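You operate a simulated robot arm through the tools that you are given. There is no shell and no other tool.

Carry out the task below with a simulated two-armed robot. There is one attempt and no reset: what you move stays moved.

Task
Find the thick tart cup and press it level with the click tamper.
Fine: three presses, each till it clicks; press no other cup; fingers off the dough; stand the tamper back on its rack. Drop and damage nothing, leave nothing switched on. Set down upright: blue click tamper.

The check looks at the end state, three seconds after you hand in, the way a careful person would. Anything else that was tipped, shoved, dropped, spilled or broken makes it a failure.

Robot
Two 7-joint arms with fingered hands on one trunk that stands fixed in place. Base frame: the origin is at the foot of the trunk, x ahead of it, y to its left, z up. Readings come in m, degrees, newtons and seconds.
The left shoulder is at [0.081, 0.173, 1.153], the right one opposite. With the tool pointing down near the work surface each hand reaches from about 0.44 to 0.8 m from the base axis, measured 20 degrees to its own side. Payload 3.5 kg a hand.
The TCP of each hand is the grasp point between the finger pads, 0.03 m short of the fingertips. In the tool frame z runs along the fingers and y along their closing line. Largest opening 0.104 m; the body of the gripper starts 0.035 m behind the TCP. The gripper is a hand of 3 fingers: y runs from the thumb to the fingers, the wrist lies at [-0.015, -0.104, -0.178] in the tool frame, and closing takes about 1.5 s.
Orientation is that of the tool frame in the base frame, as a unit quaternion [x, y, z, w]. With the fingers straight down and the wrist toward the robot, the tool's x, y and z point along [0, 1, 0], [1, 0, 0] and [0, 0, -1] of the base frame.

Tools
- The arms move only by the tool apply_moves. It takes "left_rows", "right_rows" or both (then of equal length, played together; a hand with none holds still); each is text: rows parted by semicolons, each of 6 numbers parted by spaces: the shift along the base's x, y, z in m, then the turn, a rotation vector about the base's x, y, z in degrees. In form: x y z wx wy wz; .... A call has 1 to 20 rows; each row is the pose to reach, as a shift and turn from the pose commanded when the call began. "left_fingers" and "right_fingers" are, for a hand that has rows, the finger opening in m, from 0 to 0.104, set as the call begins (left out, the last holds). A row lasts 0.2 s, in which the tool goes at most 0.05 m and 8.6 degrees; a call with a longer step from one row to the next is refused whole, and so is a gripper value outside its range. Where a pose cannot be reached the arm comes as near as it can. A force on the tool above 40 N (or 10 N above the force at the start of the call, whichever is more), or a blocked arm, ends the call early, and 0.2 s more pass. Each finger travels about 0.072 m/s and halts on what it meets, pressing with about 29 N; the grip force reading is that of the motor and also rises with nothing between the fingers. The clock runs only during rows and for 0.2 s after the last one: add rows that repeat a pose to give the fingers time. It gives the time, the measured TCP pose, the force on the tool (base axes), the opening and the grip force at its end, in the units of the frame above (readings bear some noise), with the torque about the TCP (base axes, N m) and any sound that the robot's microphone picked up.
- Cameras (640 x 400 px; columns grow to the right, rows downward): "scene" is now at [0.1668, -0.0523, 1.3528]; the picture's right is [-0.54, -0.84, 0.00], its down [-0.28, 0.18, -0.94] and it looks along [0.79, -0.50, -0.34] (base axes); focal length 312 px, centre (320, 200). "left" rides on the left gripper at [-0.064, -0.094, -0.117] in its tool frame; the picture's right is [-0.72, -0.33, 0.61], its down [0.64, -0.65, 0.40] and it looks along [0.27, 0.68, 0.68] (tool axes); focal length 238 px, centre (320, 200). "right" rides on the right gripper at [0.064, -0.094, -0.117] in its tool frame; the picture's right is [-0.72, 0.33, -0.61], its down [-0.64, -0.65, 0.40] and it looks along [-0.27, 0.68, 0.68] (tool axes); focal length 238 px, centre (320, 200). There is no depth. A picture from a camera that has moved, and an enlarged one, comes with that camera's place and axes in the base frame and with its lens.
- camera(camera): a new picture of that camera. The clock stands still meanwhile.
- move_column(by): slides the trunk up (or, below 0, down) by that many m; the arms and the scene camera ride with it, the base frame stays. It gives what a move gives, with no picture.
- move_fingers(index, middle, thumb_bend, thumb_turn, hand): sets how far each is bent, from 0 (flat) to 100 (curled in); at 30 the hand is open as for a grip, at 70 the pads meet at the TCP. One left out holds its place. A second passes; each finger stops where it meets its share of the squeeze, and holds until it gets a number again. A gripper value or a shape takes the hand back. It gives what a move gives, with no picture; readings hold the bend of each and the force on the fingers (four entries, about 0 where the hand has none), thumb and palm. thumb_turn goes from beside the hand (0) to across from the fingers (100), as for a grip.
- preshape(shape, hand): the hand has 3 fingers and takes this shape, open, in about a second: jaw (thumb against the fingers, like two jaws); tri (thumb and two fingers); tip (a fingertip pinch); poke (one finger out to press); point (the index stretched); flat (the hand flat); cup (the hand cupped); fist (a fist). The gripper value then closes the fingers along that shape, each until it touches; the sizes above hold for jaw. It gives what a move gives, with no picture.
- head_to(pan, tilt): turns the head with the scene camera to pan (to the left, within 86 degrees either way) and tilt (down, from -29 to 69), counted from straight ahead of the robot. It gives what a move gives.
- enlarge(camera, box): a new picture of the part [left, top, right, bottom] of that camera's present view, enlarged. The clock stands still meanwhile.
- job_done(): hands the job in; it is judged then, once.

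Places have to be worked out from the pictures, the camera data and where the tool is seen. Open the grippers and draw the arms clear of the work before you hand the job in, unless the task says otherwise.

The tools are called after "Request:" as a command line: name --argument value ..., lists and objects as JSON in quotes. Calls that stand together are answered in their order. apply_moves: Moves the arms, as the interface text tells. Its arguments: {"type":"object","properties":{"left_rows":{"type":"string"},"left_fingers":{"type":"number"},"right_rows":{"type":"string"},"right_fingers":{"type":"number"}},"required":[]} The other tools are called the same way: move_column (by) slides the trunk up or down; preshape (shape, hand) gives the hand a shape; move_fingers (index, middle, thumb_bend, thumb_turn, hand) moves the fingers one by one; head_to (pan, tilt) turns the head that bears the scene camera; camera (camera) takes a picture; enlarge (camera, box) takes an enlarged picture of a part of a camera's view; job_done () hands the job in.

At the start:

```text
t: 0.0
left_position: [0.4628, -0.0295, 1.1974]
left_ee_rot: [0.707, 0.707, 0.001, 0.0]
left_contact_force: [1.0, -0.5, 0.2]
left_ft_torque: [-0.01, 0.0, 0.01]
left_width: 0.1036
left_grip_force: 0.2
left_shape: jaw
left_bend: [30.0, 30.0, 30.0, 98.0]
left_finger forces: [0.0, 0.0, 0.0, 0.0, 0.0, 0.0]
right_position: [0.3191, -0.3951, 1.2356]
right_ee_rot: [0.706, 0.708, -0.001, 0.0]
right_contact_force: [-0.1, -0.1, -0.2]
right_ft_torque: [0.0, 0.07, -0.03]
right_width: 0.1038
right_grip_force: 0.1
right_shape: jaw
right_bend: [30.0, 30.0, 30.0, 98.0]
right_finger forces: [0.1, 0.1, 0.0, 0.0, 0.1, 0.0]
trunk travel left (down, up): [-0.25, 0.504]
head pan, tilt: [-32.4, 19.7]
```

scene: 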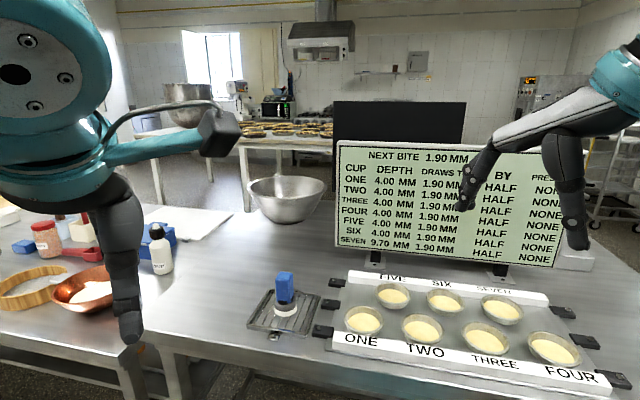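
right: 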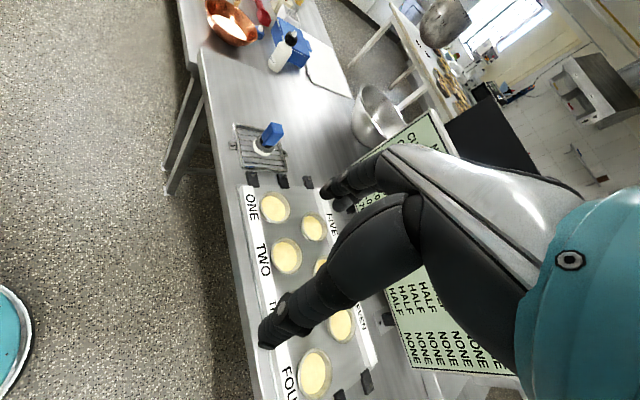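
left: 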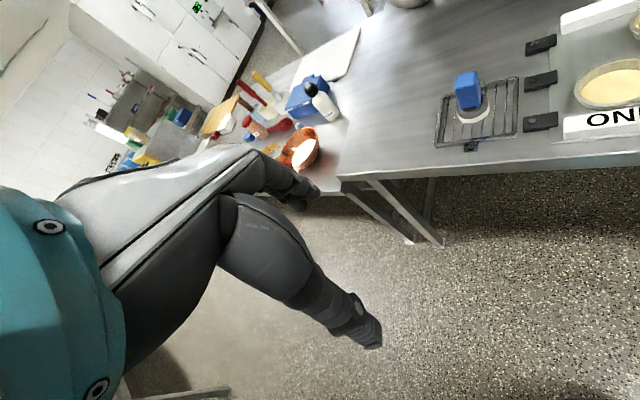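

The board lists cups with depth; I'll enlarge the board, the cups and the tamper to read the details.

Request:
enlarge --camera "scene" --box '[330, 130, 570, 280]'

Request:
enlarge --camera "scene" --box '[320, 260, 640, 400]'

Request:
enlarge --camera "scene" --box '[230, 250, 350, 350]'

```text
2.67 times, centred on (450, 205) of scene
camera zoom: at [0.1668, -0.0523, 1.3528], right [-0.54, -0.84, 0.0], down [-0.28, 0.18, -0.94], along [0.79, -0.5, -0.34], focal length 832 px, centre (-27, 187)
```

zoom: 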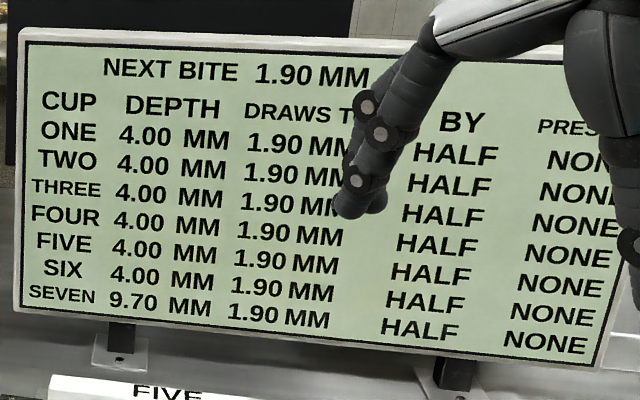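

```text
2.00 times, centred on (480, 330) of scene
camera zoom: at [0.1668, -0.0523, 1.3528], right [-0.54, -0.84, 0.0], down [-0.28, 0.18, -0.94], along [0.79, -0.5, -0.34], focal length 624 px, centre (0, -60)
```

zoom: 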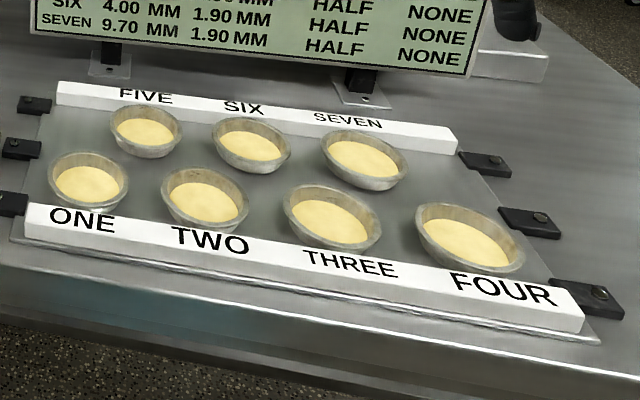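

```text
4.00 times, centred on (290, 300) of scene
camera zoom: at [0.1668, -0.0523, 1.3528], right [-0.54, -0.84, 0.0], down [-0.28, 0.18, -0.94], along [0.79, -0.5, -0.34], focal length 1247 px, centre (440, -200)
```

zoom: 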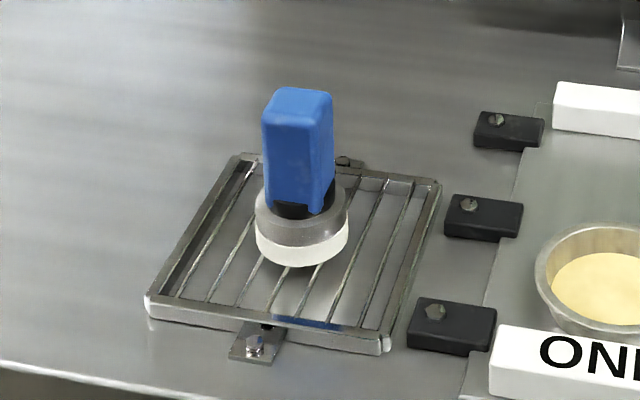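

Board: SEVEN is 9.70 mm versus 4.00 for the rest, so cup SEVEN is the thick one. Triangulating puts the tamper base near (0.715, -0.304, 0.86). I look at it and at the cups with the right camera.

Request:
enlarge --camera "right" --box '[220, 110, 300, 190]'

Request:
enlarge --camera "left" --box '[420, 50, 560, 160]'

Request:
enlarge --camera "scene" --box '[460, 280, 560, 340]'

```text
5.00 times, centred on (260, 150) of right
camera zoom: at [0.2251, -0.3315, 1.3531], right [0.33, -0.72, 0.61], down [-0.65, -0.64, -0.4], along [0.68, -0.27, -0.68], focal length 1192 px, centre (620, 450)
```

zoom: 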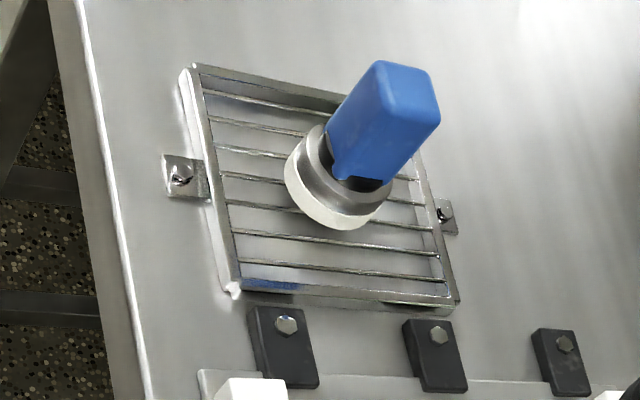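

```text
3.64 times, centred on (490, 105) of left
camera zoom: at [0.3703, -0.0941, 1.314], right [-0.33, -0.72, -0.61], down [-0.65, 0.64, -0.4], along [0.68, 0.27, -0.68], focal length 867 px, centre (-298, 546)
```

zoom: 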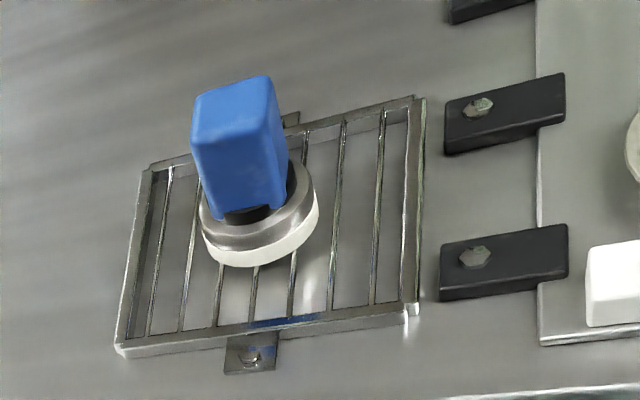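

```text
6.40 times, centred on (510, 310) of scene
camera zoom: at [0.1668, -0.0523, 1.3528], right [-0.54, -0.84, 0.0], down [-0.28, 0.18, -0.94], along [0.79, -0.5, -0.34], focal length 1996 px, centre (-896, -504)
```

zoom: 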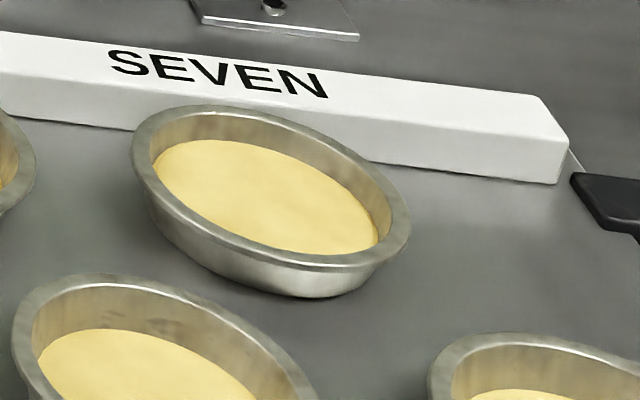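

Cup SEVEN is visibly fuller and confirms the board. The rack is a ~0.13 m square turned 45° with the tamper at its centre (0.715, -0.304), and the handle looks aligned with it. I move the right hand to hover above the tamper, yawed -45°, and the left hand aside.

Request:
apply_moves --right_rows "0.04 0.009 0 0 0 -4.5; 0.08 0.018 -0.01 0 0 -9; 0.12 0.027 -0.02 0 0 -13.5; 0.16 0.036 -0.04 0 0 -18; 0.2 0.045 -0.06 0 0 -22.5; 0.24 0.054 -0.08 0 0 -27; 0.28 0.063 -0.1 0 0 -31.5; 0.32 0.072 -0.125 0 0 -36; 0.36 0.081 -0.15 0 0 -40.5; 0.396 0.091 -0.176 0 0 -45; 0.396 0.091 -0.176 0 0 -45" --left_rows "0 0.023 0 0 0 0; 0 0.046 0 0 0 0; 0 0.07 0 0 0 0; 0 0.09 0 0 0 0; 0 0.11 0 0 0 0; 0 0.13 0 0 0 0; 0 0.15 0 0 0 0; 0 0.17 0 0 0 0; 0 0.19 0 0 0 0; 0 0.21 0 0 0 0; 0 0.23 0 0 0 0"

```text
t: 2.4
left_position: [0.465, 0.2014, 1.198]
left_ee_rot: [0.707, 0.707, -0.001, -0.001]
left_contact_force: [0.4, -0.2, 0.0]
left_ft_torque: [0.01, 0.02, 0.0]
left_width: 0.1035
left_grip_force: 0.0
left_shape: jaw
left_bend: [30.0, 30.0, 30.0, 98.0]
left_finger forces: [0.0, 0.0, 0.0, 0.1, 0.0, 0.0]
right_position: [0.6778, -0.323, 1.0568]
right_ee_rot: [0.924, 0.382, 0.0, 0.0]
right_contact_force: [0.5, 0.1, -1.1]
right_ft_torque: [0.0, 0.02, -0.01]
right_width: 0.104
right_grip_force: 0.1
right_shape: jaw
right_bend: [30.0, 30.0, 30.0, 98.0]
right_finger forces: [0.1, 0.0, 0.0, 0.0, 0.1, 0.0]
right hand out of reach, approached as far as the arm can: row 10, 11
trunk travel left (down, up): [-0.25, 0.504]
head pan, tilt: [-32.4, 19.7]
```

The arm stopped ~4 cm short at this height (reach limit); lower wrist should reach farther. Let me look from here.

Request:
camera --camera "right"

Request:
camera --camera "scene"

```text
taken
camera right: at [0.6574, -0.2115, 1.1735], right [-0.28, -0.74, 0.61], down [-0.91, 0.01, -0.4], along [0.29, -0.67, -0.68], focal length 238 px, centre (320, 200)
```

right: 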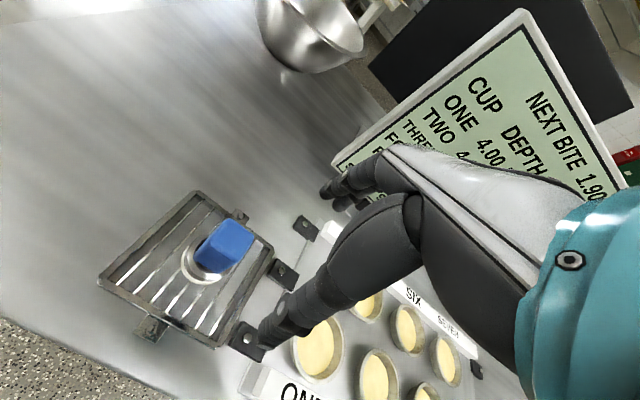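

```text
taken
camera scene: at [0.1676, -0.0523, 1.3526], right [-0.54, -0.84, 0.0], down [-0.29, 0.18, -0.94], along [0.79, -0.5, -0.34], focal length 312 px, centre (320, 200)
```

scene: 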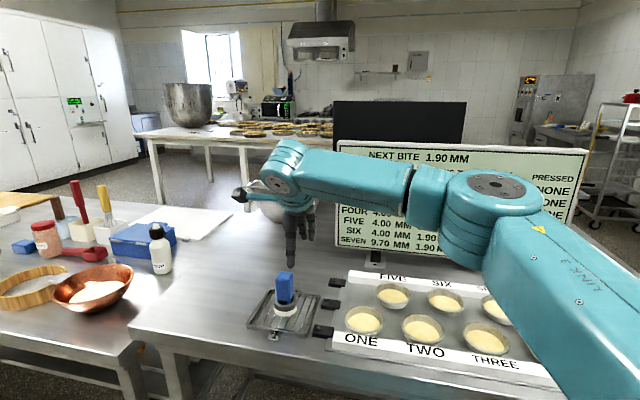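

The last column header is "PRESSED" (none so far). I enlarge the tamper in the hand camera for handle orientation and height.

Request:
enlarge --camera "right" --box '[80, 170, 320, 360]'

Request:
enlarge --camera "scene" --box '[230, 180, 350, 350]'

```text
2.11 times, centred on (200, 265) of right
camera zoom: at [0.6574, -0.2115, 1.1735], right [-0.28, -0.74, 0.61], down [-0.91, 0.01, -0.4], along [0.29, -0.67, -0.68], focal length 502 px, centre (573, 63)
```

zoom: 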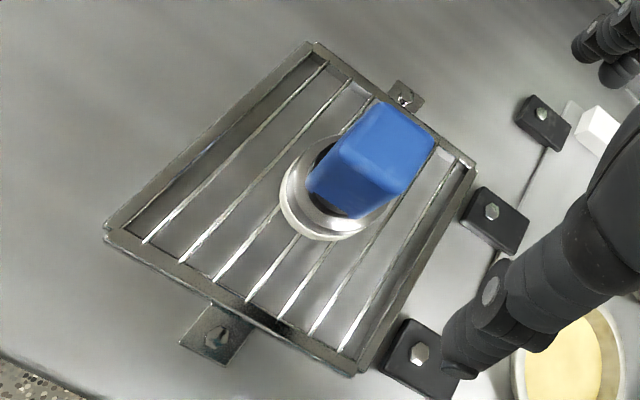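

```text
2.35 times, centred on (290, 265) of scene
camera zoom: at [0.1676, -0.0523, 1.3526], right [-0.54, -0.84, 0.0], down [-0.29, 0.18, -0.94], along [0.79, -0.5, -0.34], focal length 734 px, centre (391, 47)
```

zoom: 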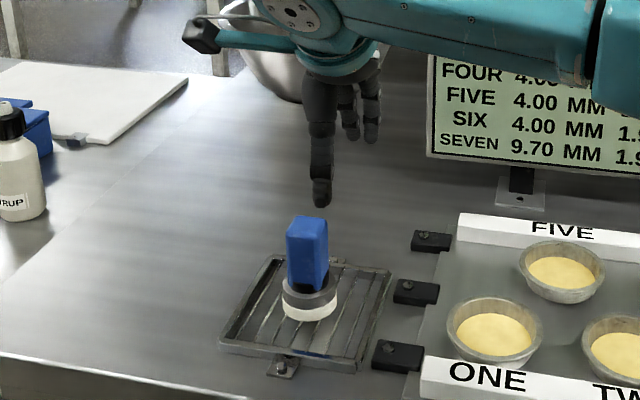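

The handle top is at about (0.715, -0.304, 0.95), roughly 28 mm thick along the -45° line and 34 mm across it, so this yaw is right. I lower the trunk 5 cm to bring the shoulder nearer wrist height and gain reach (fingertips stay above the handle).

Request:
move_column --by -0.05

```text
t: 3.3
left_position: [0.4628, 0.1988, 1.1488]
left_ee_rot: [0.708, 0.707, 0.0, 0.001]
left_contact_force: [0.0, 1.1, 0.4]
left_ft_torque: [-0.01, -0.03, -0.04]
left_width: 0.1038
left_grip_force: 0.1
left_shape: jaw
left_bend: [30.0, 30.0, 30.0, 98.0]
left_finger forces: [0.0, 0.0, 0.1, 0.0, 0.0, 0.0]
right_position: [0.6768, -0.322, 1.0076]
right_ee_rot: [0.923, 0.384, 0.001, -0.001]
right_contact_force: [-0.1, 0.2, -0.5]
right_ft_torque: [-0.02, 0.01, -0.01]
right_width: 0.104
right_grip_force: 0.1
right_shape: jaw
right_bend: [30.0, 30.0, 30.0, 98.0]
right_finger forces: [0.0, 0.0, 0.0, 0.1, 0.0, 0.0]
trunk travel left (down, up): [-0.2, 0.554]
head pan, tilt: [-32.4, 19.7]
```

I send a null row to see what the commanded pose is now.

Request:
apply_moves --right_rows "0 0 0 0 0 0; 0 0 0 0 0 0"

```text
t: 3.9
left_position: [0.4643, 0.1993, 1.1472]
left_ee_rot: [0.707, 0.707, 0.0, 0.0]
left_contact_force: [0.1, 0.4, 0.4]
left_ft_torque: [-0.01, -0.05, -0.02]
left_width: 0.1041
left_grip_force: 0.2
left_shape: jaw
left_bend: [30.0, 30.0, 30.0, 98.0]
left_finger forces: [0.0, 0.1, 0.0, 0.1, 0.0, 0.2]
right_position: [0.6776, -0.3216, 1.0066]
right_ee_rot: [0.924, 0.382, -0.001, 0.0]
right_contact_force: [-0.1, -1.0, -0.1]
right_ft_torque: [0.01, -0.03, 0.02]
right_width: 0.1039
right_grip_force: 0.1
right_shape: jaw
right_bend: [30.0, 30.0, 30.0, 98.0]
right_finger forces: [0.0, 0.1, 0.1, 0.1, 0.1, 0.1]
trunk travel left (down, up): [-0.2, 0.554]
head pan, tilt: [-32.4, 19.7]
```

Commanded equals the actual pose. I try shifting to above the handle at z≈0.995.

Request:
apply_moves --right_rows "0.019 0.009 -0.006 0 0 0; 0.037 0.018 -0.012 0 0 0; 0.037 0.018 -0.012 0 0 0"

```text
t: 4.7
left_position: [0.4635, 0.199, 1.1477]
left_ee_rot: [0.707, 0.707, 0.0, 0.0]
left_contact_force: [-0.1, 0.1, 0.6]
left_ft_torque: [-0.02, 0.02, 0.02]
left_width: 0.1036
left_grip_force: 0.0
left_shape: jaw
left_bend: [30.0, 30.0, 30.0, 98.0]
left_finger forces: [0.1, 0.1, 0.0, 0.1, 0.1, 0.0]
right_position: [0.6934, -0.314, 0.9918]
right_ee_rot: [0.923, 0.384, 0.001, 0.0]
right_contact_force: [-0.4, 0.8, -0.9]
right_ft_torque: [-0.01, 0.02, 0.02]
right_width: 0.1041
right_grip_force: 0.1
right_shape: jaw
right_bend: [30.0, 30.0, 30.0, 98.0]
right_finger forces: [0.0, 0.1, 0.0, 0.0, 0.0, 0.0]
right hand out of reach, approached as far as the arm can: row 1, 2, 3
trunk travel left (down, up): [-0.2, 0.554]
head pan, tilt: [-32.4, 19.7]
```

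Reach grows as the hand goes lower relative to the shoulder, so I raise the trunk back by 5 cm and then lower the hand to the same height.

Request:
move_column --by 0.05

Request:
apply_moves --right_rows "0 0 -0.025 0 0 0; 0 0 -0.05 0 0 0; 0.011 0.005 -0.05 0 0 0; 0.0217 0.01 -0.05 0 0 0; 0.0217 0.01 -0.05 0 0 0"

Request:
camera --camera "right"

Request:
enlarge --camera "scene" --box '[230, 180, 350, 350]'

```text
t: 5.6
left_position: [0.4644, 0.1985, 1.1965]
left_ee_rot: [0.707, 0.707, 0.0, -0.001]
left_contact_force: [-0.4, 0.8, -0.1]
left_ft_torque: [0.01, 0.04, 0.03]
left_width: 0.1037
left_grip_force: 0.1
left_shape: jaw
left_bend: [30.0, 30.0, 30.0, 98.0]
left_finger forces: [0.0, 0.0, 0.0, 0.1, 0.0, 0.0]
right_position: [0.6836, -0.3152, 1.0696]
right_ee_rot: [0.923, 0.383, 0.022, 0.009]
right_contact_force: [-0.2, -0.2, -0.1]
right_ft_torque: [0.03, 0.01, -0.03]
right_width: 0.1041
right_grip_force: 0.0
right_shape: jaw
right_bend: [30.0, 30.0, 30.0, 98.0]
right_finger forces: [0.0, 0.1, 0.1, 0.0, 0.0, 0.0]
trunk travel left (down, up): [-0.25, 0.504]
head pan, tilt: [-32.4, 19.7]
```

```text
t: 6.8
left_position: [0.4636, 0.1987, 1.1973]
left_ee_rot: [0.707, 0.707, 0.0, 0.0]
left_contact_force: [-0.8, -0.4, -0.5]
left_ft_torque: [-0.03, 0.03, 0.0]
left_width: 0.1036
left_grip_force: 0.1
left_shape: jaw
left_bend: [30.0, 30.0, 30.0, 98.0]
left_finger forces: [0.0, 0.0, 0.0, 0.0, 0.0, 0.0]
right_position: [0.6831, -0.3158, 1.0227]
right_ee_rot: [0.923, 0.385, 0.022, 0.009]
right_contact_force: [-1.0, 0.3, 0.4]
right_ft_torque: [0.0, -0.02, 0.03]
right_width: 0.1042
right_grip_force: 0.1
right_shape: jaw
right_bend: [30.0, 30.0, 30.0, 98.0]
right_finger forces: [0.0, 0.0, 0.0, 0.0, 0.1, 0.0]
right hand out of reach, approached as far as the arm can: row 3, 4, 5
trunk travel left (down, up): [-0.25, 0.504]
head pan, tilt: [-32.4, 19.7]
```

```text
taken
camera right: at [0.6568, -0.2045, 1.1382], right [-0.31, -0.74, 0.6], down [-0.89, 0.01, -0.45], along [0.33, -0.67, -0.66], focal length 238 px, centre (320, 200)
```

right: 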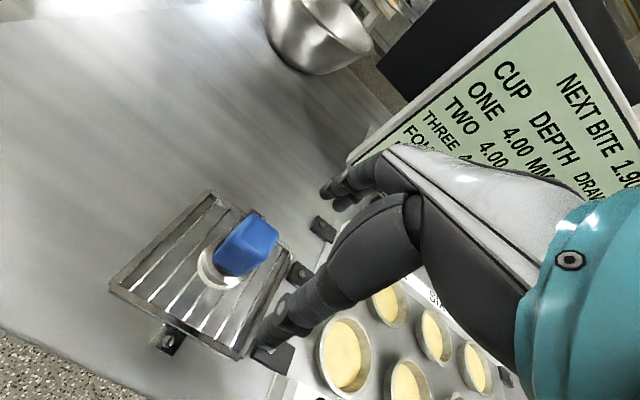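

```text
2.35 times, centred on (290, 265) of scene
camera zoom: at [0.1668, -0.0523, 1.3528], right [-0.54, -0.84, 0.0], down [-0.28, 0.18, -0.94], along [0.79, -0.5, -0.34], focal length 734 px, centre (391, 47)
```

zoom: 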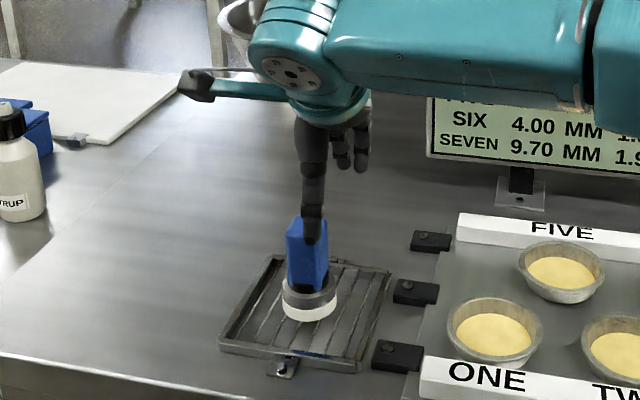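

The column lift nudged the hand (slight 2.7° tilt). The handle already lies between the opened thumb and fingers (only offset sideways), so I can descend here to z≈0.965, straighten, then slide outward over the handle.

Request:
apply_moves --right_rows "0 0 -0.02 0 1 0; 0 0 -0.04 0 2 0; 0 0 -0.057 0 2.7 0; 0 0 -0.057 0 2.7 0; 0.01 0.004 -0.057 0 2.7 0; 0.02 0.008 -0.057 0 2.7 0; 0.032 0.0118 -0.057 0 2.7 0; 0.032 0.0118 -0.057 0 2.7 0"

Request:
camera --camera "right"

Request:
enlarge --camera "scene" --box '[230, 180, 350, 350]'

```text
t: 8.6
left_position: [0.4632, 0.1994, 1.1991]
left_ee_rot: [0.707, 0.708, 0.0, 0.0]
left_contact_force: [-0.1, -0.1, -0.2]
left_ft_torque: [-0.01, 0.01, 0.01]
left_width: 0.1035
left_grip_force: 0.0
left_shape: jaw
left_bend: [30.0, 30.0, 30.0, 98.0]
left_finger forces: [0.0, 0.0, 0.0, 0.0, 0.0, 0.0]
right_position: [0.6733, -0.3227, 0.9732]
right_ee_rot: [0.923, 0.384, 0.002, 0.0]
right_contact_force: [0.0, 0.7, 0.1]
right_ft_torque: [0.0, 0.04, -0.01]
right_width: 0.1038
right_grip_force: 0.1
right_shape: jaw
right_bend: [30.0, 30.0, 30.0, 98.0]
right_finger forces: [0.0, 0.0, 0.1, 0.0, 0.0, 0.1]
right hand out of reach, approached as far as the arm can: row 1, 2, 3, 4, 5, 6, 7, 8
trunk travel left (down, up): [-0.25, 0.504]
head pan, tilt: [-32.4, 19.7]
```

```text
taken
camera right: at [0.6515, -0.2107, 1.0919], right [-0.28, -0.74, 0.61], down [-0.91, 0.01, -0.41], along [0.3, -0.67, -0.68], focal length 238 px, centre (320, 200)
```

right: 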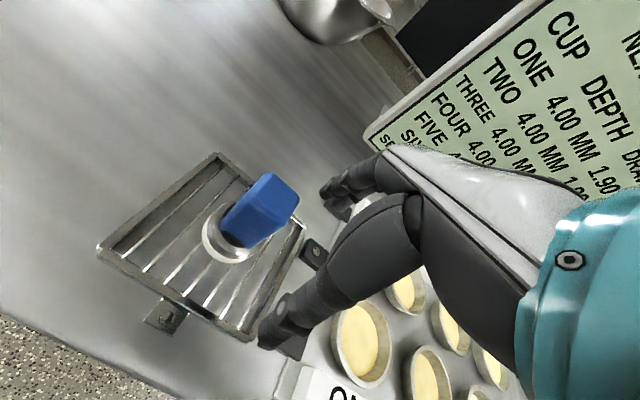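

```text
2.35 times, centred on (290, 265) of scene
camera zoom: at [0.1668, -0.0523, 1.3528], right [-0.54, -0.84, 0.0], down [-0.28, 0.18, -0.94], along [0.79, -0.5, -0.34], focal length 734 px, centre (391, 47)
```

zoom: 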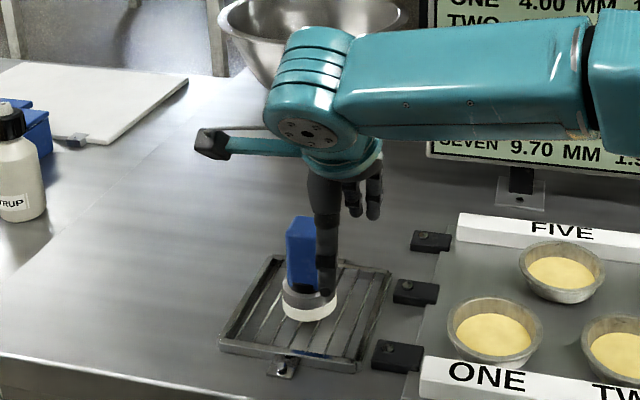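

The reach stop looks like a wrist-joint limit in this elbow-out posture rather than distance. I lift straight up clear of the handle, turn the yaw back to about -11° (radial), extend over the tamper, and will turn to -45° there.

Request:
apply_moves --right_rows "0 0 0.03 0 0 0; 0 0 0.055 0 0 0; 0 0 0.055 0 0 8; 0 0 0.055 0 0 16; 0 0 0.055 0 0 24; 0 0 0.055 0 0 32; 0 0 0.055 0 0 34; 0.02 0.01 0.05 0 0 34; 0.042 0.019 0.04 0 0 34; 0.042 0.019 0.03 0 0 34; 0.042 0.019 0.03 0 0 34"

Request:
camera --camera "scene"

```text
t: 11.0
left_position: [0.4631, 0.1989, 1.1976]
left_ee_rot: [0.707, 0.707, 0.0, -0.001]
left_contact_force: [0.5, -1.0, 0.1]
left_ft_torque: [0.01, 0.02, 0.02]
left_width: 0.1036
left_grip_force: 0.1
left_shape: jaw
left_bend: [30.0, 30.0, 30.0, 98.0]
left_finger forces: [0.0, 0.1, 0.0, 0.0, 0.0, 0.0]
right_position: [0.7117, -0.3039, 1.0021]
right_ee_rot: [0.771, 0.637, 0.0, 0.0]
right_contact_force: [0.4, -0.1, 0.1]
right_ft_torque: [0.03, -0.01, -0.01]
right_width: 0.1037
right_grip_force: 0.1
right_shape: jaw
right_bend: [30.0, 30.0, 30.0, 98.0]
right_finger forces: [0.0, 0.1, 0.1, 0.1, 0.0, 0.0]
trunk travel left (down, up): [-0.25, 0.504]
head pan, tilt: [-32.4, 19.7]
```

```text
taken
camera scene: at [0.167, -0.0525, 1.3527], right [-0.54, -0.84, 0.0], down [-0.28, 0.18, -0.94], along [0.79, -0.5, -0.34], focal length 312 px, centre (320, 200)
```

scene: 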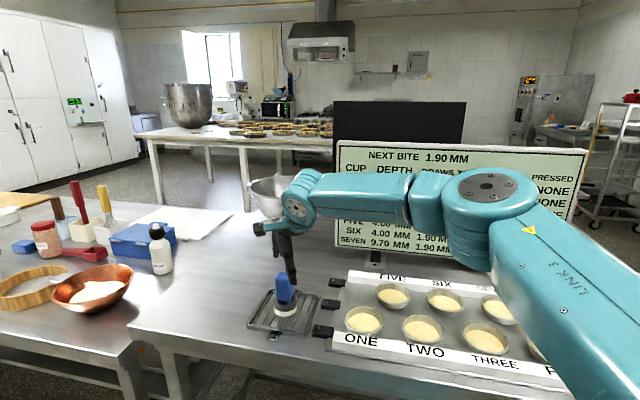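

At yaw -11° the arm reaches over the tamper, with elbow still bent. The forearm comes from the right, so yaw +45° (closing across the handle's 34 mm faces) suits the wrist; since the tamper foot is round, yaw can change later. I try turning +56° here above the handle.

Request:
apply_moves --right_rows "0 0 0 0 0 8; 0 0 0 0 0 16; 0 0 0 0 0 24; 0 0 0 0 0 32; 0 0 0 0 0 40; 0 0 0 0 0 48; 0 0 0 0 0 56; 0 0 0 0 0 56"

Request:
camera --camera "right"

Request:
camera --camera "scene"

```text
t: 12.8
left_position: [0.4628, 0.1997, 1.1967]
left_ee_rot: [0.707, 0.707, 0.0, 0.001]
left_contact_force: [0.0, -0.8, -0.7]
left_ft_torque: [-0.01, 0.0, -0.02]
left_width: 0.1036
left_grip_force: 0.0
left_shape: jaw
left_bend: [30.0, 30.0, 30.0, 98.0]
left_finger forces: [0.0, 0.1, 0.0, 0.0, 0.0, 0.0]
right_position: [0.6863, -0.3021, 1.0043]
right_ee_rot: [0.382, 0.924, 0.001, 0.001]
right_contact_force: [-0.5, 0.9, 0.3]
right_ft_torque: [0.02, -0.01, 0.01]
right_width: 0.104
right_grip_force: 0.1
right_shape: jaw
right_bend: [30.0, 30.0, 30.0, 98.0]
right_finger forces: [0.0, 0.0, 0.1, 0.0, 0.1, 0.1]
right hand out of reach, approached as far as the arm can: row 5, 6, 7, 8
trunk travel left (down, up): [-0.25, 0.504]
head pan, tilt: [-32.4, 19.7]
```

```text
taken
camera right: at [0.5738, -0.3248, 1.1217], right [0.74, -0.28, 0.61], down [-0.01, -0.91, -0.41], along [0.67, 0.3, -0.68], focal length 238 px, centre (320, 200)
```

right: 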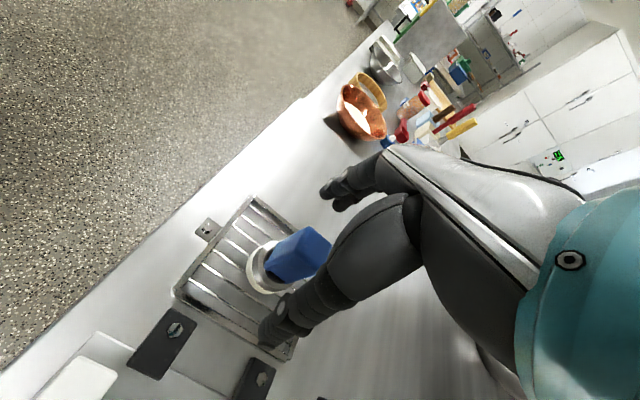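

```text
taken
camera scene: at [0.1668, -0.0523, 1.3527], right [-0.54, -0.84, 0.0], down [-0.28, 0.18, -0.94], along [0.79, -0.5, -0.34], focal length 312 px, centre (320, 200)
```

scene: 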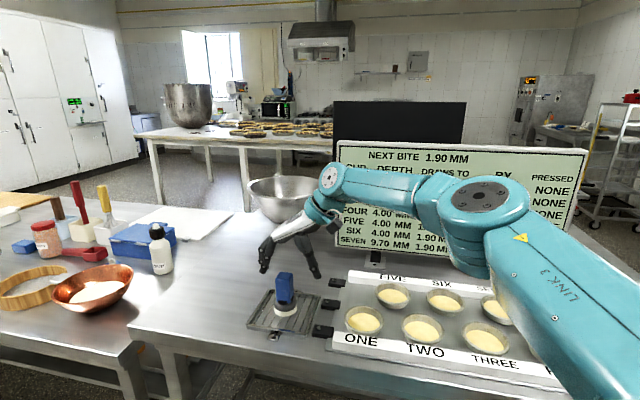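

At +45° the hand is only 28 mm short, right at full stretch. Tilting the hand ~10° about its closing axis (pads stay flat on the handle) and easing the yaw to ~38° brings the wrist within reach; I do that above the handle and move to its centre.

Request:
apply_moves --right_rows "-0.005 0 0 -2.5 -2.2 -2.3; -0.005 0 0 -5 -4.4 -4.6; -0.005 0 0 -7.5 -6.64 -7; 0.012 -0.001 0 -7.5 -6.64 -7; 0.029 -0.002 0 -7.5 -6.64 -7; 0.029 -0.002 0 -7.5 -6.64 -7"

Request:
camera --camera "right"

Request:
enlarge --camera "scene" --box '[230, 180, 350, 350]'

```text
t: 14.2
left_position: [0.4642, 0.199, 1.1973]
left_ee_rot: [0.707, 0.707, 0.0, 0.0]
left_contact_force: [0.5, -0.2, -0.3]
left_ft_torque: [-0.01, -0.04, 0.01]
left_width: 0.1036
left_grip_force: 0.1
left_shape: jaw
left_bend: [30.0, 30.0, 30.0, 98.0]
left_finger forces: [0.0, 0.0, 0.0, 0.0, 0.0, 0.1]
right_position: [0.7133, -0.3051, 1.0027]
right_ee_rot: [0.436, 0.896, -0.037, 0.079]
right_contact_force: [1.3, -0.1, -0.2]
right_ft_torque: [0.01, 0.01, -0.03]
right_width: 0.104
right_grip_force: 0.0
right_shape: jaw
right_bend: [30.0, 30.0, 30.0, 98.0]
right_finger forces: [0.0, 0.0, 0.1, 0.0, 0.0, 0.0]
trunk travel left (down, up): [-0.25, 0.504]
head pan, tilt: [-32.4, 19.7]
```

```text
taken
camera right: at [0.588, -0.2987, 1.1076], right [0.63, -0.27, 0.73], down [-0.08, -0.95, -0.29], along [0.78, 0.12, -0.62], focal length 238 px, centre (320, 200)
```

right: 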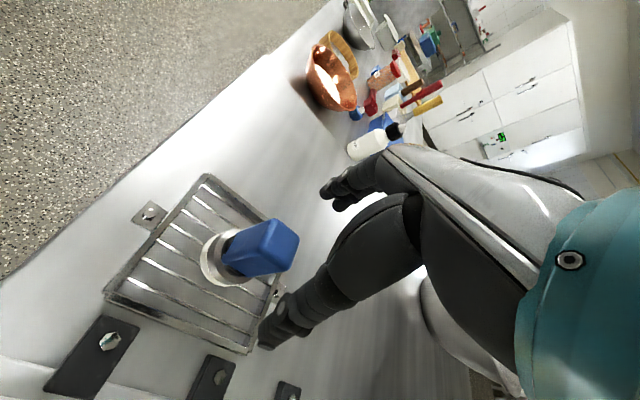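

```text
2.35 times, centred on (290, 265) of scene
camera zoom: at [0.1667, -0.0523, 1.3528], right [-0.54, -0.84, 0.0], down [-0.28, 0.18, -0.94], along [0.79, -0.5, -0.34], focal length 734 px, centre (391, 47)
```

zoom: 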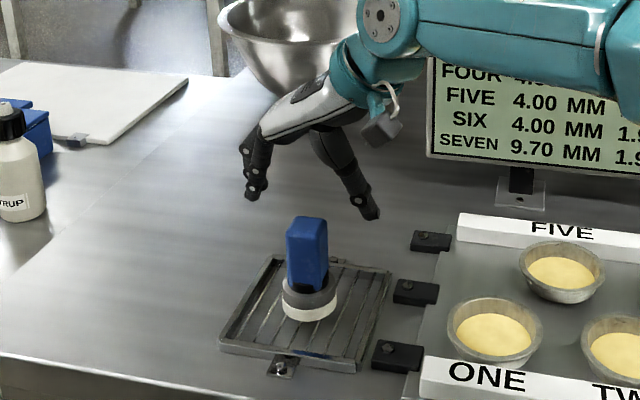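

The pose is reached, tilted 10° with the handle between thumb and fingers. I enlarge the hand view to check centring before descending.

Request:
enlarge --camera "right" --box '[180, 190, 320, 300]'

```text
3.64 times, centred on (250, 245) of right
camera zoom: at [0.588, -0.2987, 1.1076], right [0.63, -0.27, 0.73], down [-0.08, -0.95, -0.29], along [0.78, 0.12, -0.62], focal length 867 px, centre (574, 36)
```

zoom: 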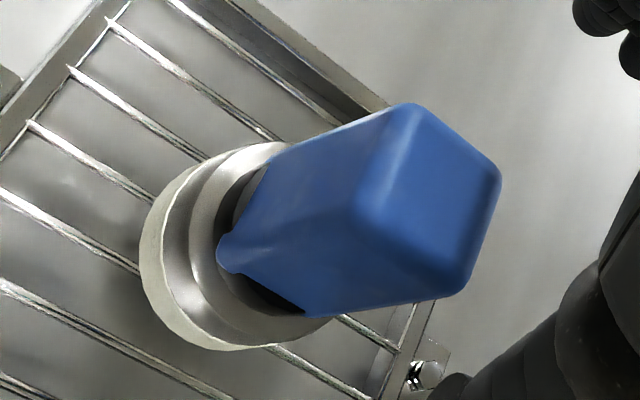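

The handle centre is (0.717, -0.302), edges at ~46°, about 30 mm square, so I'm within 4 mm. I descend to z≈0.93 (fingertips just above the metal foot).

Request:
apply_moves --right_rows "0.002 0.002 -0.02 0 0 0; 0.003 0.0025 -0.04 0 0 0; 0.003 0.0025 -0.06 0 0 0; 0.003 0.0025 -0.073 0 0 0; 0.003 0.0025 -0.073 0 0 0"

Request:
camera --camera "right"

Request:
enlarge --camera "scene" --box '[230, 200, 350, 350]'

```text
t: 15.4
left_position: [0.4644, 0.1996, 1.1977]
left_ee_rot: [0.707, 0.707, 0.001, 0.0]
left_contact_force: [-0.2, 0.7, -0.3]
left_ft_torque: [-0.04, 0.0, 0.02]
left_width: 0.1036
left_grip_force: 0.0
left_shape: jaw
left_bend: [30.0, 30.0, 30.0, 98.0]
left_finger forces: [0.1, 0.0, 0.0, 0.0, 0.1, 0.0]
right_position: [0.7001, -0.3058, 0.9355]
right_ee_rot: [0.436, 0.896, -0.038, 0.078]
right_contact_force: [-1.1, 0.2, 0.2]
right_ft_torque: [0.01, -0.02, 0.0]
right_width: 0.1039
right_grip_force: 0.0
right_shape: jaw
right_bend: [30.0, 30.0, 30.0, 98.0]
right_finger forces: [0.1, 0.1, 0.1, 0.0, 0.0, 0.0]
right hand out of reach, approached as far as the arm can: row 1, 2, 3, 4, 5
trunk travel left (down, up): [-0.25, 0.504]
head pan, tilt: [-32.4, 19.7]
```

```text
taken
camera right: at [0.575, -0.299, 1.0405], right [0.63, -0.27, 0.73], down [-0.08, -0.95, -0.29], along [0.77, 0.12, -0.62], focal length 238 px, centre (320, 200)
```

right: 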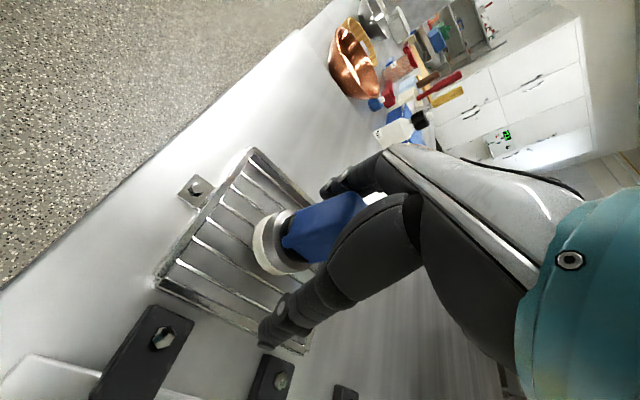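

```text
2.67 times, centred on (290, 275) of scene
camera zoom: at [0.1668, -0.0523, 1.3528], right [-0.54, -0.84, 0.0], down [-0.28, 0.18, -0.94], along [0.79, -0.5, -0.34], focal length 832 px, centre (400, 0)
```

zoom: 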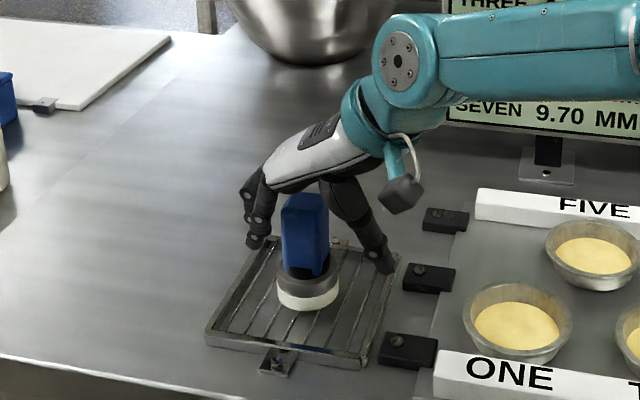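

Lower down it fell 17 mm short in x: the wrist is now too far below the shoulder. I'll raise the hand, lower the trunk 6 cm (hand ending at z≈0.97, still clear), then descend.

Request:
apply_moves --right_rows "0 0 0.03 0 0 0; 0.006 0.001 0.06 0 0 0; 0.013 0.001 0.095 0 0 0; 0.013 0.001 0.095 0 0 0"

Request:
move_column --by -0.06

```text
t: 16.4
left_position: [0.4649, 0.1995, 1.197]
left_ee_rot: [0.707, 0.707, 0.001, 0.001]
left_contact_force: [0.1, -0.5, 0.3]
left_ft_torque: [-0.02, 0.04, 0.03]
left_width: 0.1036
left_grip_force: 0.1
left_shape: jaw
left_bend: [30.0, 30.0, 30.0, 98.0]
left_finger forces: [0.0, 0.0, 0.1, 0.0, 0.0, 0.0]
right_position: [0.7139, -0.3041, 1.0336]
right_ee_rot: [0.436, 0.896, -0.038, 0.079]
right_contact_force: [0.1, -0.3, 0.4]
right_ft_torque: [0.02, -0.01, 0.04]
right_width: 0.1043
right_grip_force: 0.1
right_shape: jaw
right_bend: [30.0, 30.0, 30.0, 98.0]
right_finger forces: [0.0, 0.0, 0.0, 0.1, 0.0, 0.0]
trunk travel left (down, up): [-0.25, 0.504]
head pan, tilt: [-32.4, 19.7]
```

```text
t: 17.4
left_position: [0.4623, 0.1992, 1.1377]
left_ee_rot: [0.707, 0.707, 0.0, 0.0]
left_contact_force: [0.1, -0.4, 0.3]
left_ft_torque: [0.04, -0.02, -0.01]
left_width: 0.1037
left_grip_force: 0.0
left_shape: jaw
left_bend: [30.0, 30.0, 30.0, 98.0]
left_finger forces: [0.0, 0.0, 0.0, 0.1, 0.1, 0.0]
right_position: [0.7141, -0.3035, 0.972]
right_ee_rot: [0.436, 0.896, -0.037, 0.079]
right_contact_force: [-0.3, -0.4, 0.6]
right_ft_torque: [-0.01, -0.01, 0.01]
right_width: 0.1039
right_grip_force: 0.1
right_shape: jaw
right_bend: [30.0, 30.0, 30.0, 98.0]
right_finger forces: [0.0, 0.1, 0.0, 0.0, 0.0, 0.0]
trunk travel left (down, up): [-0.19, 0.564]
head pan, tilt: [-32.4, 19.7]
```

That kept the pose exactly. Now descend to z≈0.93 around the handle.

Request:
apply_moves --right_rows "0.002 0.001 -0.015 0 0 0; 0.002 0.001 -0.03 0 0 0; 0.002 0.001 -0.042 0 0 0; 0.002 0.001 -0.042 0 0 0"

Request:
camera --camera "right"

Request:
enlarge --camera "scene" --box '[230, 180, 350, 330]'

```text
t: 18.4
left_position: [0.4634, 0.2001, 1.1362]
left_ee_rot: [0.707, 0.708, 0.0, 0.0]
left_contact_force: [-0.3, 0.4, 0.1]
left_ft_torque: [-0.02, -0.02, -0.01]
left_width: 0.1036
left_grip_force: 0.0
left_shape: jaw
left_bend: [30.0, 30.0, 30.0, 98.0]
left_finger forces: [0.0, 0.1, 0.0, 0.0, 0.1, 0.0]
right_position: [0.7155, -0.3021, 0.9293]
right_ee_rot: [0.436, 0.896, -0.038, 0.078]
right_contact_force: [0.0, -0.3, -0.2]
right_ft_torque: [0.03, 0.0, 0.0]
right_width: 0.104
right_grip_force: 0.0
right_shape: jaw
right_bend: [30.0, 30.0, 30.0, 98.0]
right_finger forces: [0.0, 0.1, 0.1, 0.0, 0.0, 0.1]
trunk travel left (down, up): [-0.19, 0.564]
head pan, tilt: [-32.4, 19.7]
```

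```text
taken
camera right: at [0.591, -0.2956, 1.0335], right [0.63, -0.27, 0.73], down [-0.08, -0.95, -0.29], along [0.77, 0.12, -0.62], focal length 238 px, centre (320, 200)
```

right: 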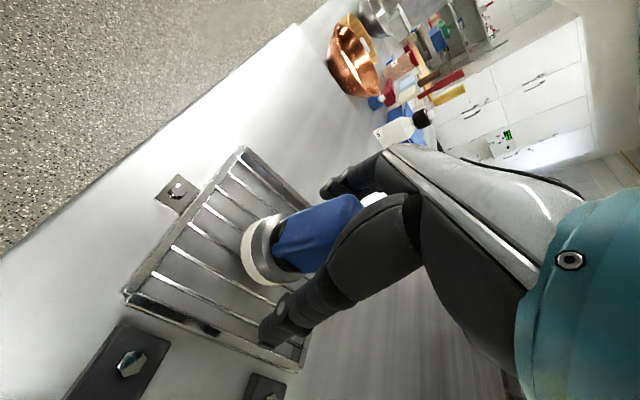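

```text
2.67 times, centred on (290, 255) of scene
camera zoom: at [0.1951, -0.0523, 1.2908], right [-0.54, -0.84, 0.0], down [-0.28, 0.18, -0.94], along [0.79, -0.5, -0.34], focal length 832 px, centre (400, 53)
```

zoom: 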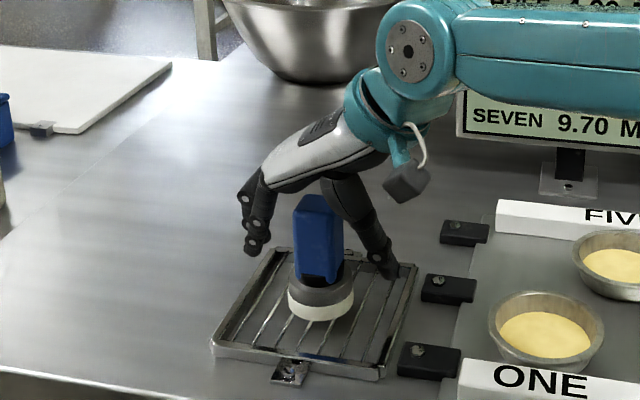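

The hand straddles the handle at z 0.929, centred. Close the fingers on it.

Request:
apply_moves --right_rows "0 0 0 0 0 0; 0 0 0 0 0 0; 0 0 0 0 0 0; 0 0 0 0 0 0; 0 0 0 0 0 0; 0 0 0 0 0 0; 0 0 0 0 0 0; 0 0 0 0 0 0" --right_fingers 0.0

Request:
camera --camera "right"

Request:
enlarge --camera "scene" --box '[230, 180, 350, 330]'

```text
t: 20.2
left_position: [0.4651, 0.1983, 1.1382]
left_ee_rot: [0.707, 0.707, 0.0, 0.0]
left_contact_force: [0.6, -0.1, 0.4]
left_ft_torque: [-0.02, 0.0, 0.03]
left_width: 0.1036
left_grip_force: 0.1
left_shape: jaw
left_bend: [30.0, 30.0, 30.0, 98.0]
left_finger forces: [0.0, 0.0, 0.1, 0.0, 0.1, 0.0]
right_position: [0.7158, -0.3029, 0.9295]
right_ee_rot: [0.437, 0.895, -0.037, 0.078]
right_contact_force: [1.4, -0.7, 3.4]
right_ft_torque: [0.12, -0.05, -0.03]
right_width: 0.0244
right_grip_force: 29.3
right_shape: jaw
right_bend: [73.0, 63.0, 74.0, 100.0]
right_finger forces: [20.1, 6.6, 0.1, 0.1, 23.8, 0.1]
trunk travel left (down, up): [-0.19, 0.564]
head pan, tilt: [-32.4, 19.7]
```

```text
taken
camera right: at [0.5909, -0.2957, 1.0341], right [0.63, -0.27, 0.73], down [-0.08, -0.95, -0.29], along [0.77, 0.12, -0.62], focal length 238 px, centre (320, 200)
```

right: 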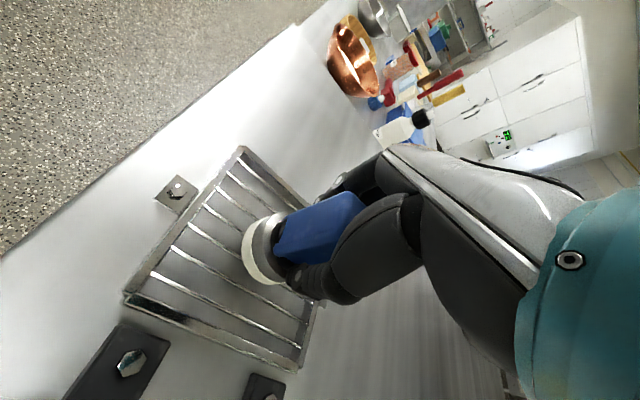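

```text
2.67 times, centred on (290, 255) of scene
camera zoom: at [0.1948, -0.0523, 1.2909], right [-0.54, -0.84, 0.0], down [-0.28, 0.18, -0.94], along [0.79, -0.5, -0.34], focal length 832 px, centre (400, 53)
```

zoom: 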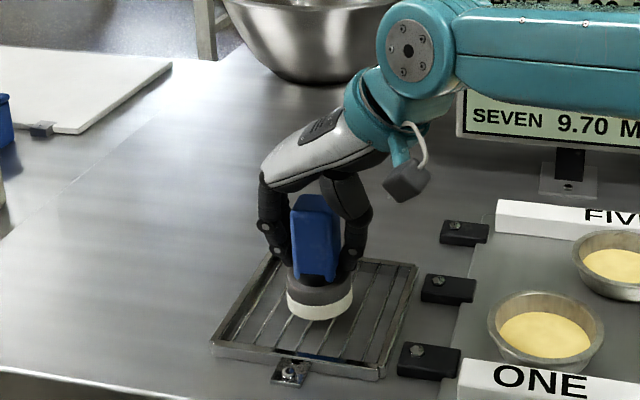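

Grip is on (29 N; index 20, middle 7, thumb 24). I lift 2 cm straight up and check that the tamper hangs upright and firm.

Request:
apply_moves --right_rows "0 0 0.005 0 0 0; 0 0 0.01 0 0 0; 0 0 0.02 0 0 0; 0 0 0.02 0 0 0"

Request:
enlarge --camera "right" --box '[200, 150, 400, 330]'

Request:
enlarge --camera "scene" --box '[260, 200, 330, 300]'

```text
t: 21.2
left_position: [0.4636, 0.1993, 1.1373]
left_ee_rot: [0.707, 0.707, 0.0, 0.0]
left_contact_force: [-0.9, -0.5, 0.0]
left_ft_torque: [-0.02, -0.03, -0.02]
left_width: 0.1037
left_grip_force: 0.0
left_shape: jaw
left_bend: [30.0, 30.0, 30.0, 98.0]
left_finger forces: [0.1, 0.0, 0.1, 0.0, 0.0, 0.0]
right_position: [0.7171, -0.3031, 0.9493]
right_ee_rot: [0.435, 0.896, -0.038, 0.078]
right_contact_force: [-0.2, -0.3, -2.3]
right_ft_torque: [-0.02, -0.03, 0.03]
right_width: 0.0224
right_grip_force: 29.1
right_shape: jaw
right_bend: [73.0, 73.0, 74.0, 100.0]
right_finger forces: [21.2, 3.5, 0.0, 0.1, 22.2, 0.0]
trunk travel left (down, up): [-0.19, 0.564]
head pan, tilt: [-32.4, 19.7]
```

```text
2.22 times, centred on (300, 240) of right
camera zoom: at [0.5919, -0.2954, 1.0543], right [0.63, -0.27, 0.73], down [-0.08, -0.95, -0.29], along [0.77, 0.12, -0.62], focal length 530 px, centre (364, 111)
```

zoom: 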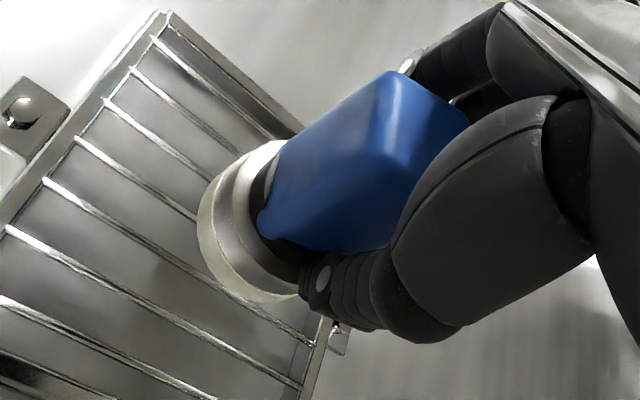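

```text
4.00 times, centred on (295, 250) of scene
camera zoom: at [0.1955, -0.0525, 1.2907], right [-0.54, -0.84, 0.0], down [-0.29, 0.18, -0.94], along [0.79, -0.5, -0.34], focal length 1247 px, centre (420, 0)
```

zoom: 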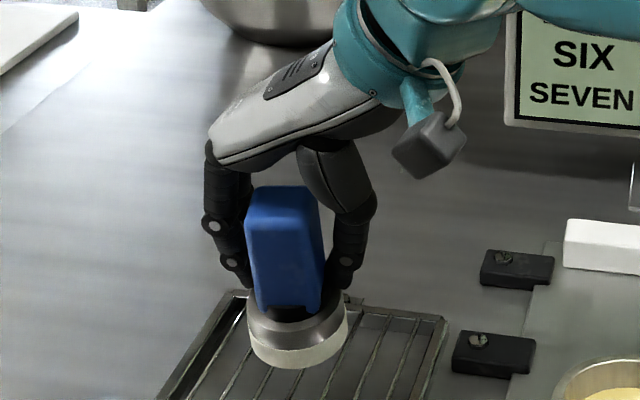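

The tamper lifted but appears to lean several degrees in the grip. I turn the left hand's camera toward it for a side view.

Request:
apply_moves --left_rows "0 0 0 0 0 -8; 0 0 0 0 0 -16; 0 0 0 0 0 -24; 0 0 0 0 0 -32; 0 0 0 0 0 -40; 0 0 0 0 0 -48; 0 0 0 0 0 -56; 0 0 0 0 0 -64; 0 0 0 0 0 -72; 0 0 0 0 0 -78"

Request:
camera --camera "left"

```text
t: 23.4
left_position: [0.4648, 0.1986, 1.1397]
left_ee_rot: [0.995, 0.103, 0.0, 0.0]
left_contact_force: [1.2, -0.6, 0.2]
left_ft_torque: [0.01, -0.02, 0.0]
left_width: 0.1037
left_grip_force: 0.0
left_shape: jaw
left_bend: [30.0, 30.0, 30.0, 98.0]
left_finger forces: [0.1, 0.1, 0.0, 0.0, 0.0, 0.0]
right_position: [0.7158, -0.3034, 0.9495]
right_ee_rot: [0.435, 0.896, -0.037, 0.078]
right_contact_force: [0.2, 0.0, -3.4]
right_ft_torque: [-0.02, -0.01, 0.03]
right_width: 0.0223
right_grip_force: 29.4
right_shape: jaw
right_bend: [73.0, 73.0, 74.0, 100.0]
right_finger forces: [21.1, 3.4, 0.0, 0.0, 22.2, 0.0]
trunk travel left (down, up): [-0.19, 0.564]
head pan, tilt: [-32.4, 19.7]
```

```text
taken
camera left: at [0.3827, 0.2789, 1.2541], right [-0.77, 0.17, -0.61], down [0.49, 0.77, -0.4], along [0.4, -0.61, -0.68], focal length 238 px, centre (320, 200)
```

left: 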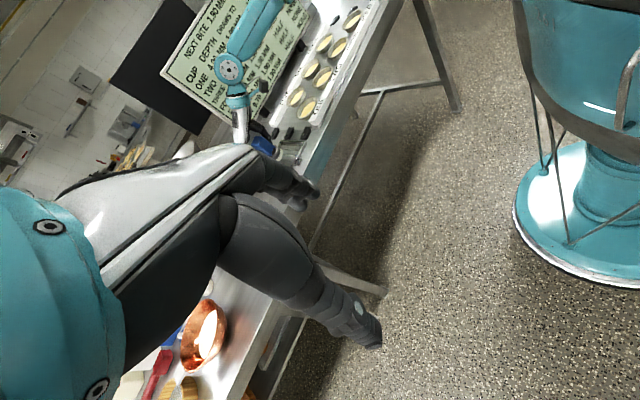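

The left hand itself hides the tamper; turning back to about -40° and moving a little forward should give a clear side view.

Request:
apply_moves --left_rows "0.015 -0.02 0 0 0 8; 0.03 -0.04 0 0 0 16; 0.045 -0.06 0 0 0 24; 0.06 -0.08 0 0 0 32; 0.075 -0.1 0 0 0 38; 0.09 -0.13 0 0 0 38; 0.1 -0.15 0 0 0 38"

Request:
camera --camera "left"

```text
t: 25.0
left_position: [0.5654, 0.0468, 1.1374]
left_ee_rot: [0.906, 0.423, 0.0, 0.001]
left_contact_force: [0.2, 0.8, 0.4]
left_ft_torque: [0.02, 0.0, 0.0]
left_width: 0.104
left_grip_force: 0.0
left_shape: jaw
left_bend: [30.0, 30.0, 30.0, 98.0]
left_finger forces: [0.0, 0.0, 0.0, 0.0, 0.1, 0.0]
right_position: [0.7167, -0.3027, 0.9493]
right_ee_rot: [0.436, 0.896, -0.037, 0.079]
right_contact_force: [0.0, 0.0, -3.7]
right_ft_torque: [0.0, 0.0, 0.01]
right_width: 0.0221
right_grip_force: 29.0
right_shape: jaw
right_bend: [73.0, 73.0, 74.0, 100.0]
right_finger forces: [21.1, 3.3, 0.0, 0.1, 22.3, 0.0]
trunk travel left (down, up): [-0.19, 0.564]
head pan, tilt: [-32.4, 19.7]
```

```text
taken
camera left: at [0.4521, 0.0601, 1.2545], right [-0.71, -0.34, -0.61], down [-0.09, 0.91, -0.4], along [0.7, -0.23, -0.68], focal length 238 px, centre (320, 200)
```

left: 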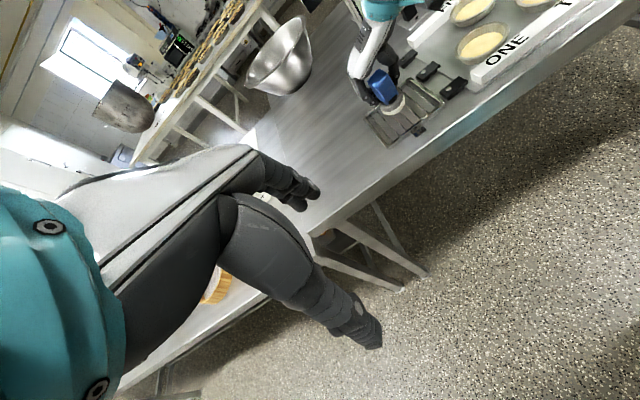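

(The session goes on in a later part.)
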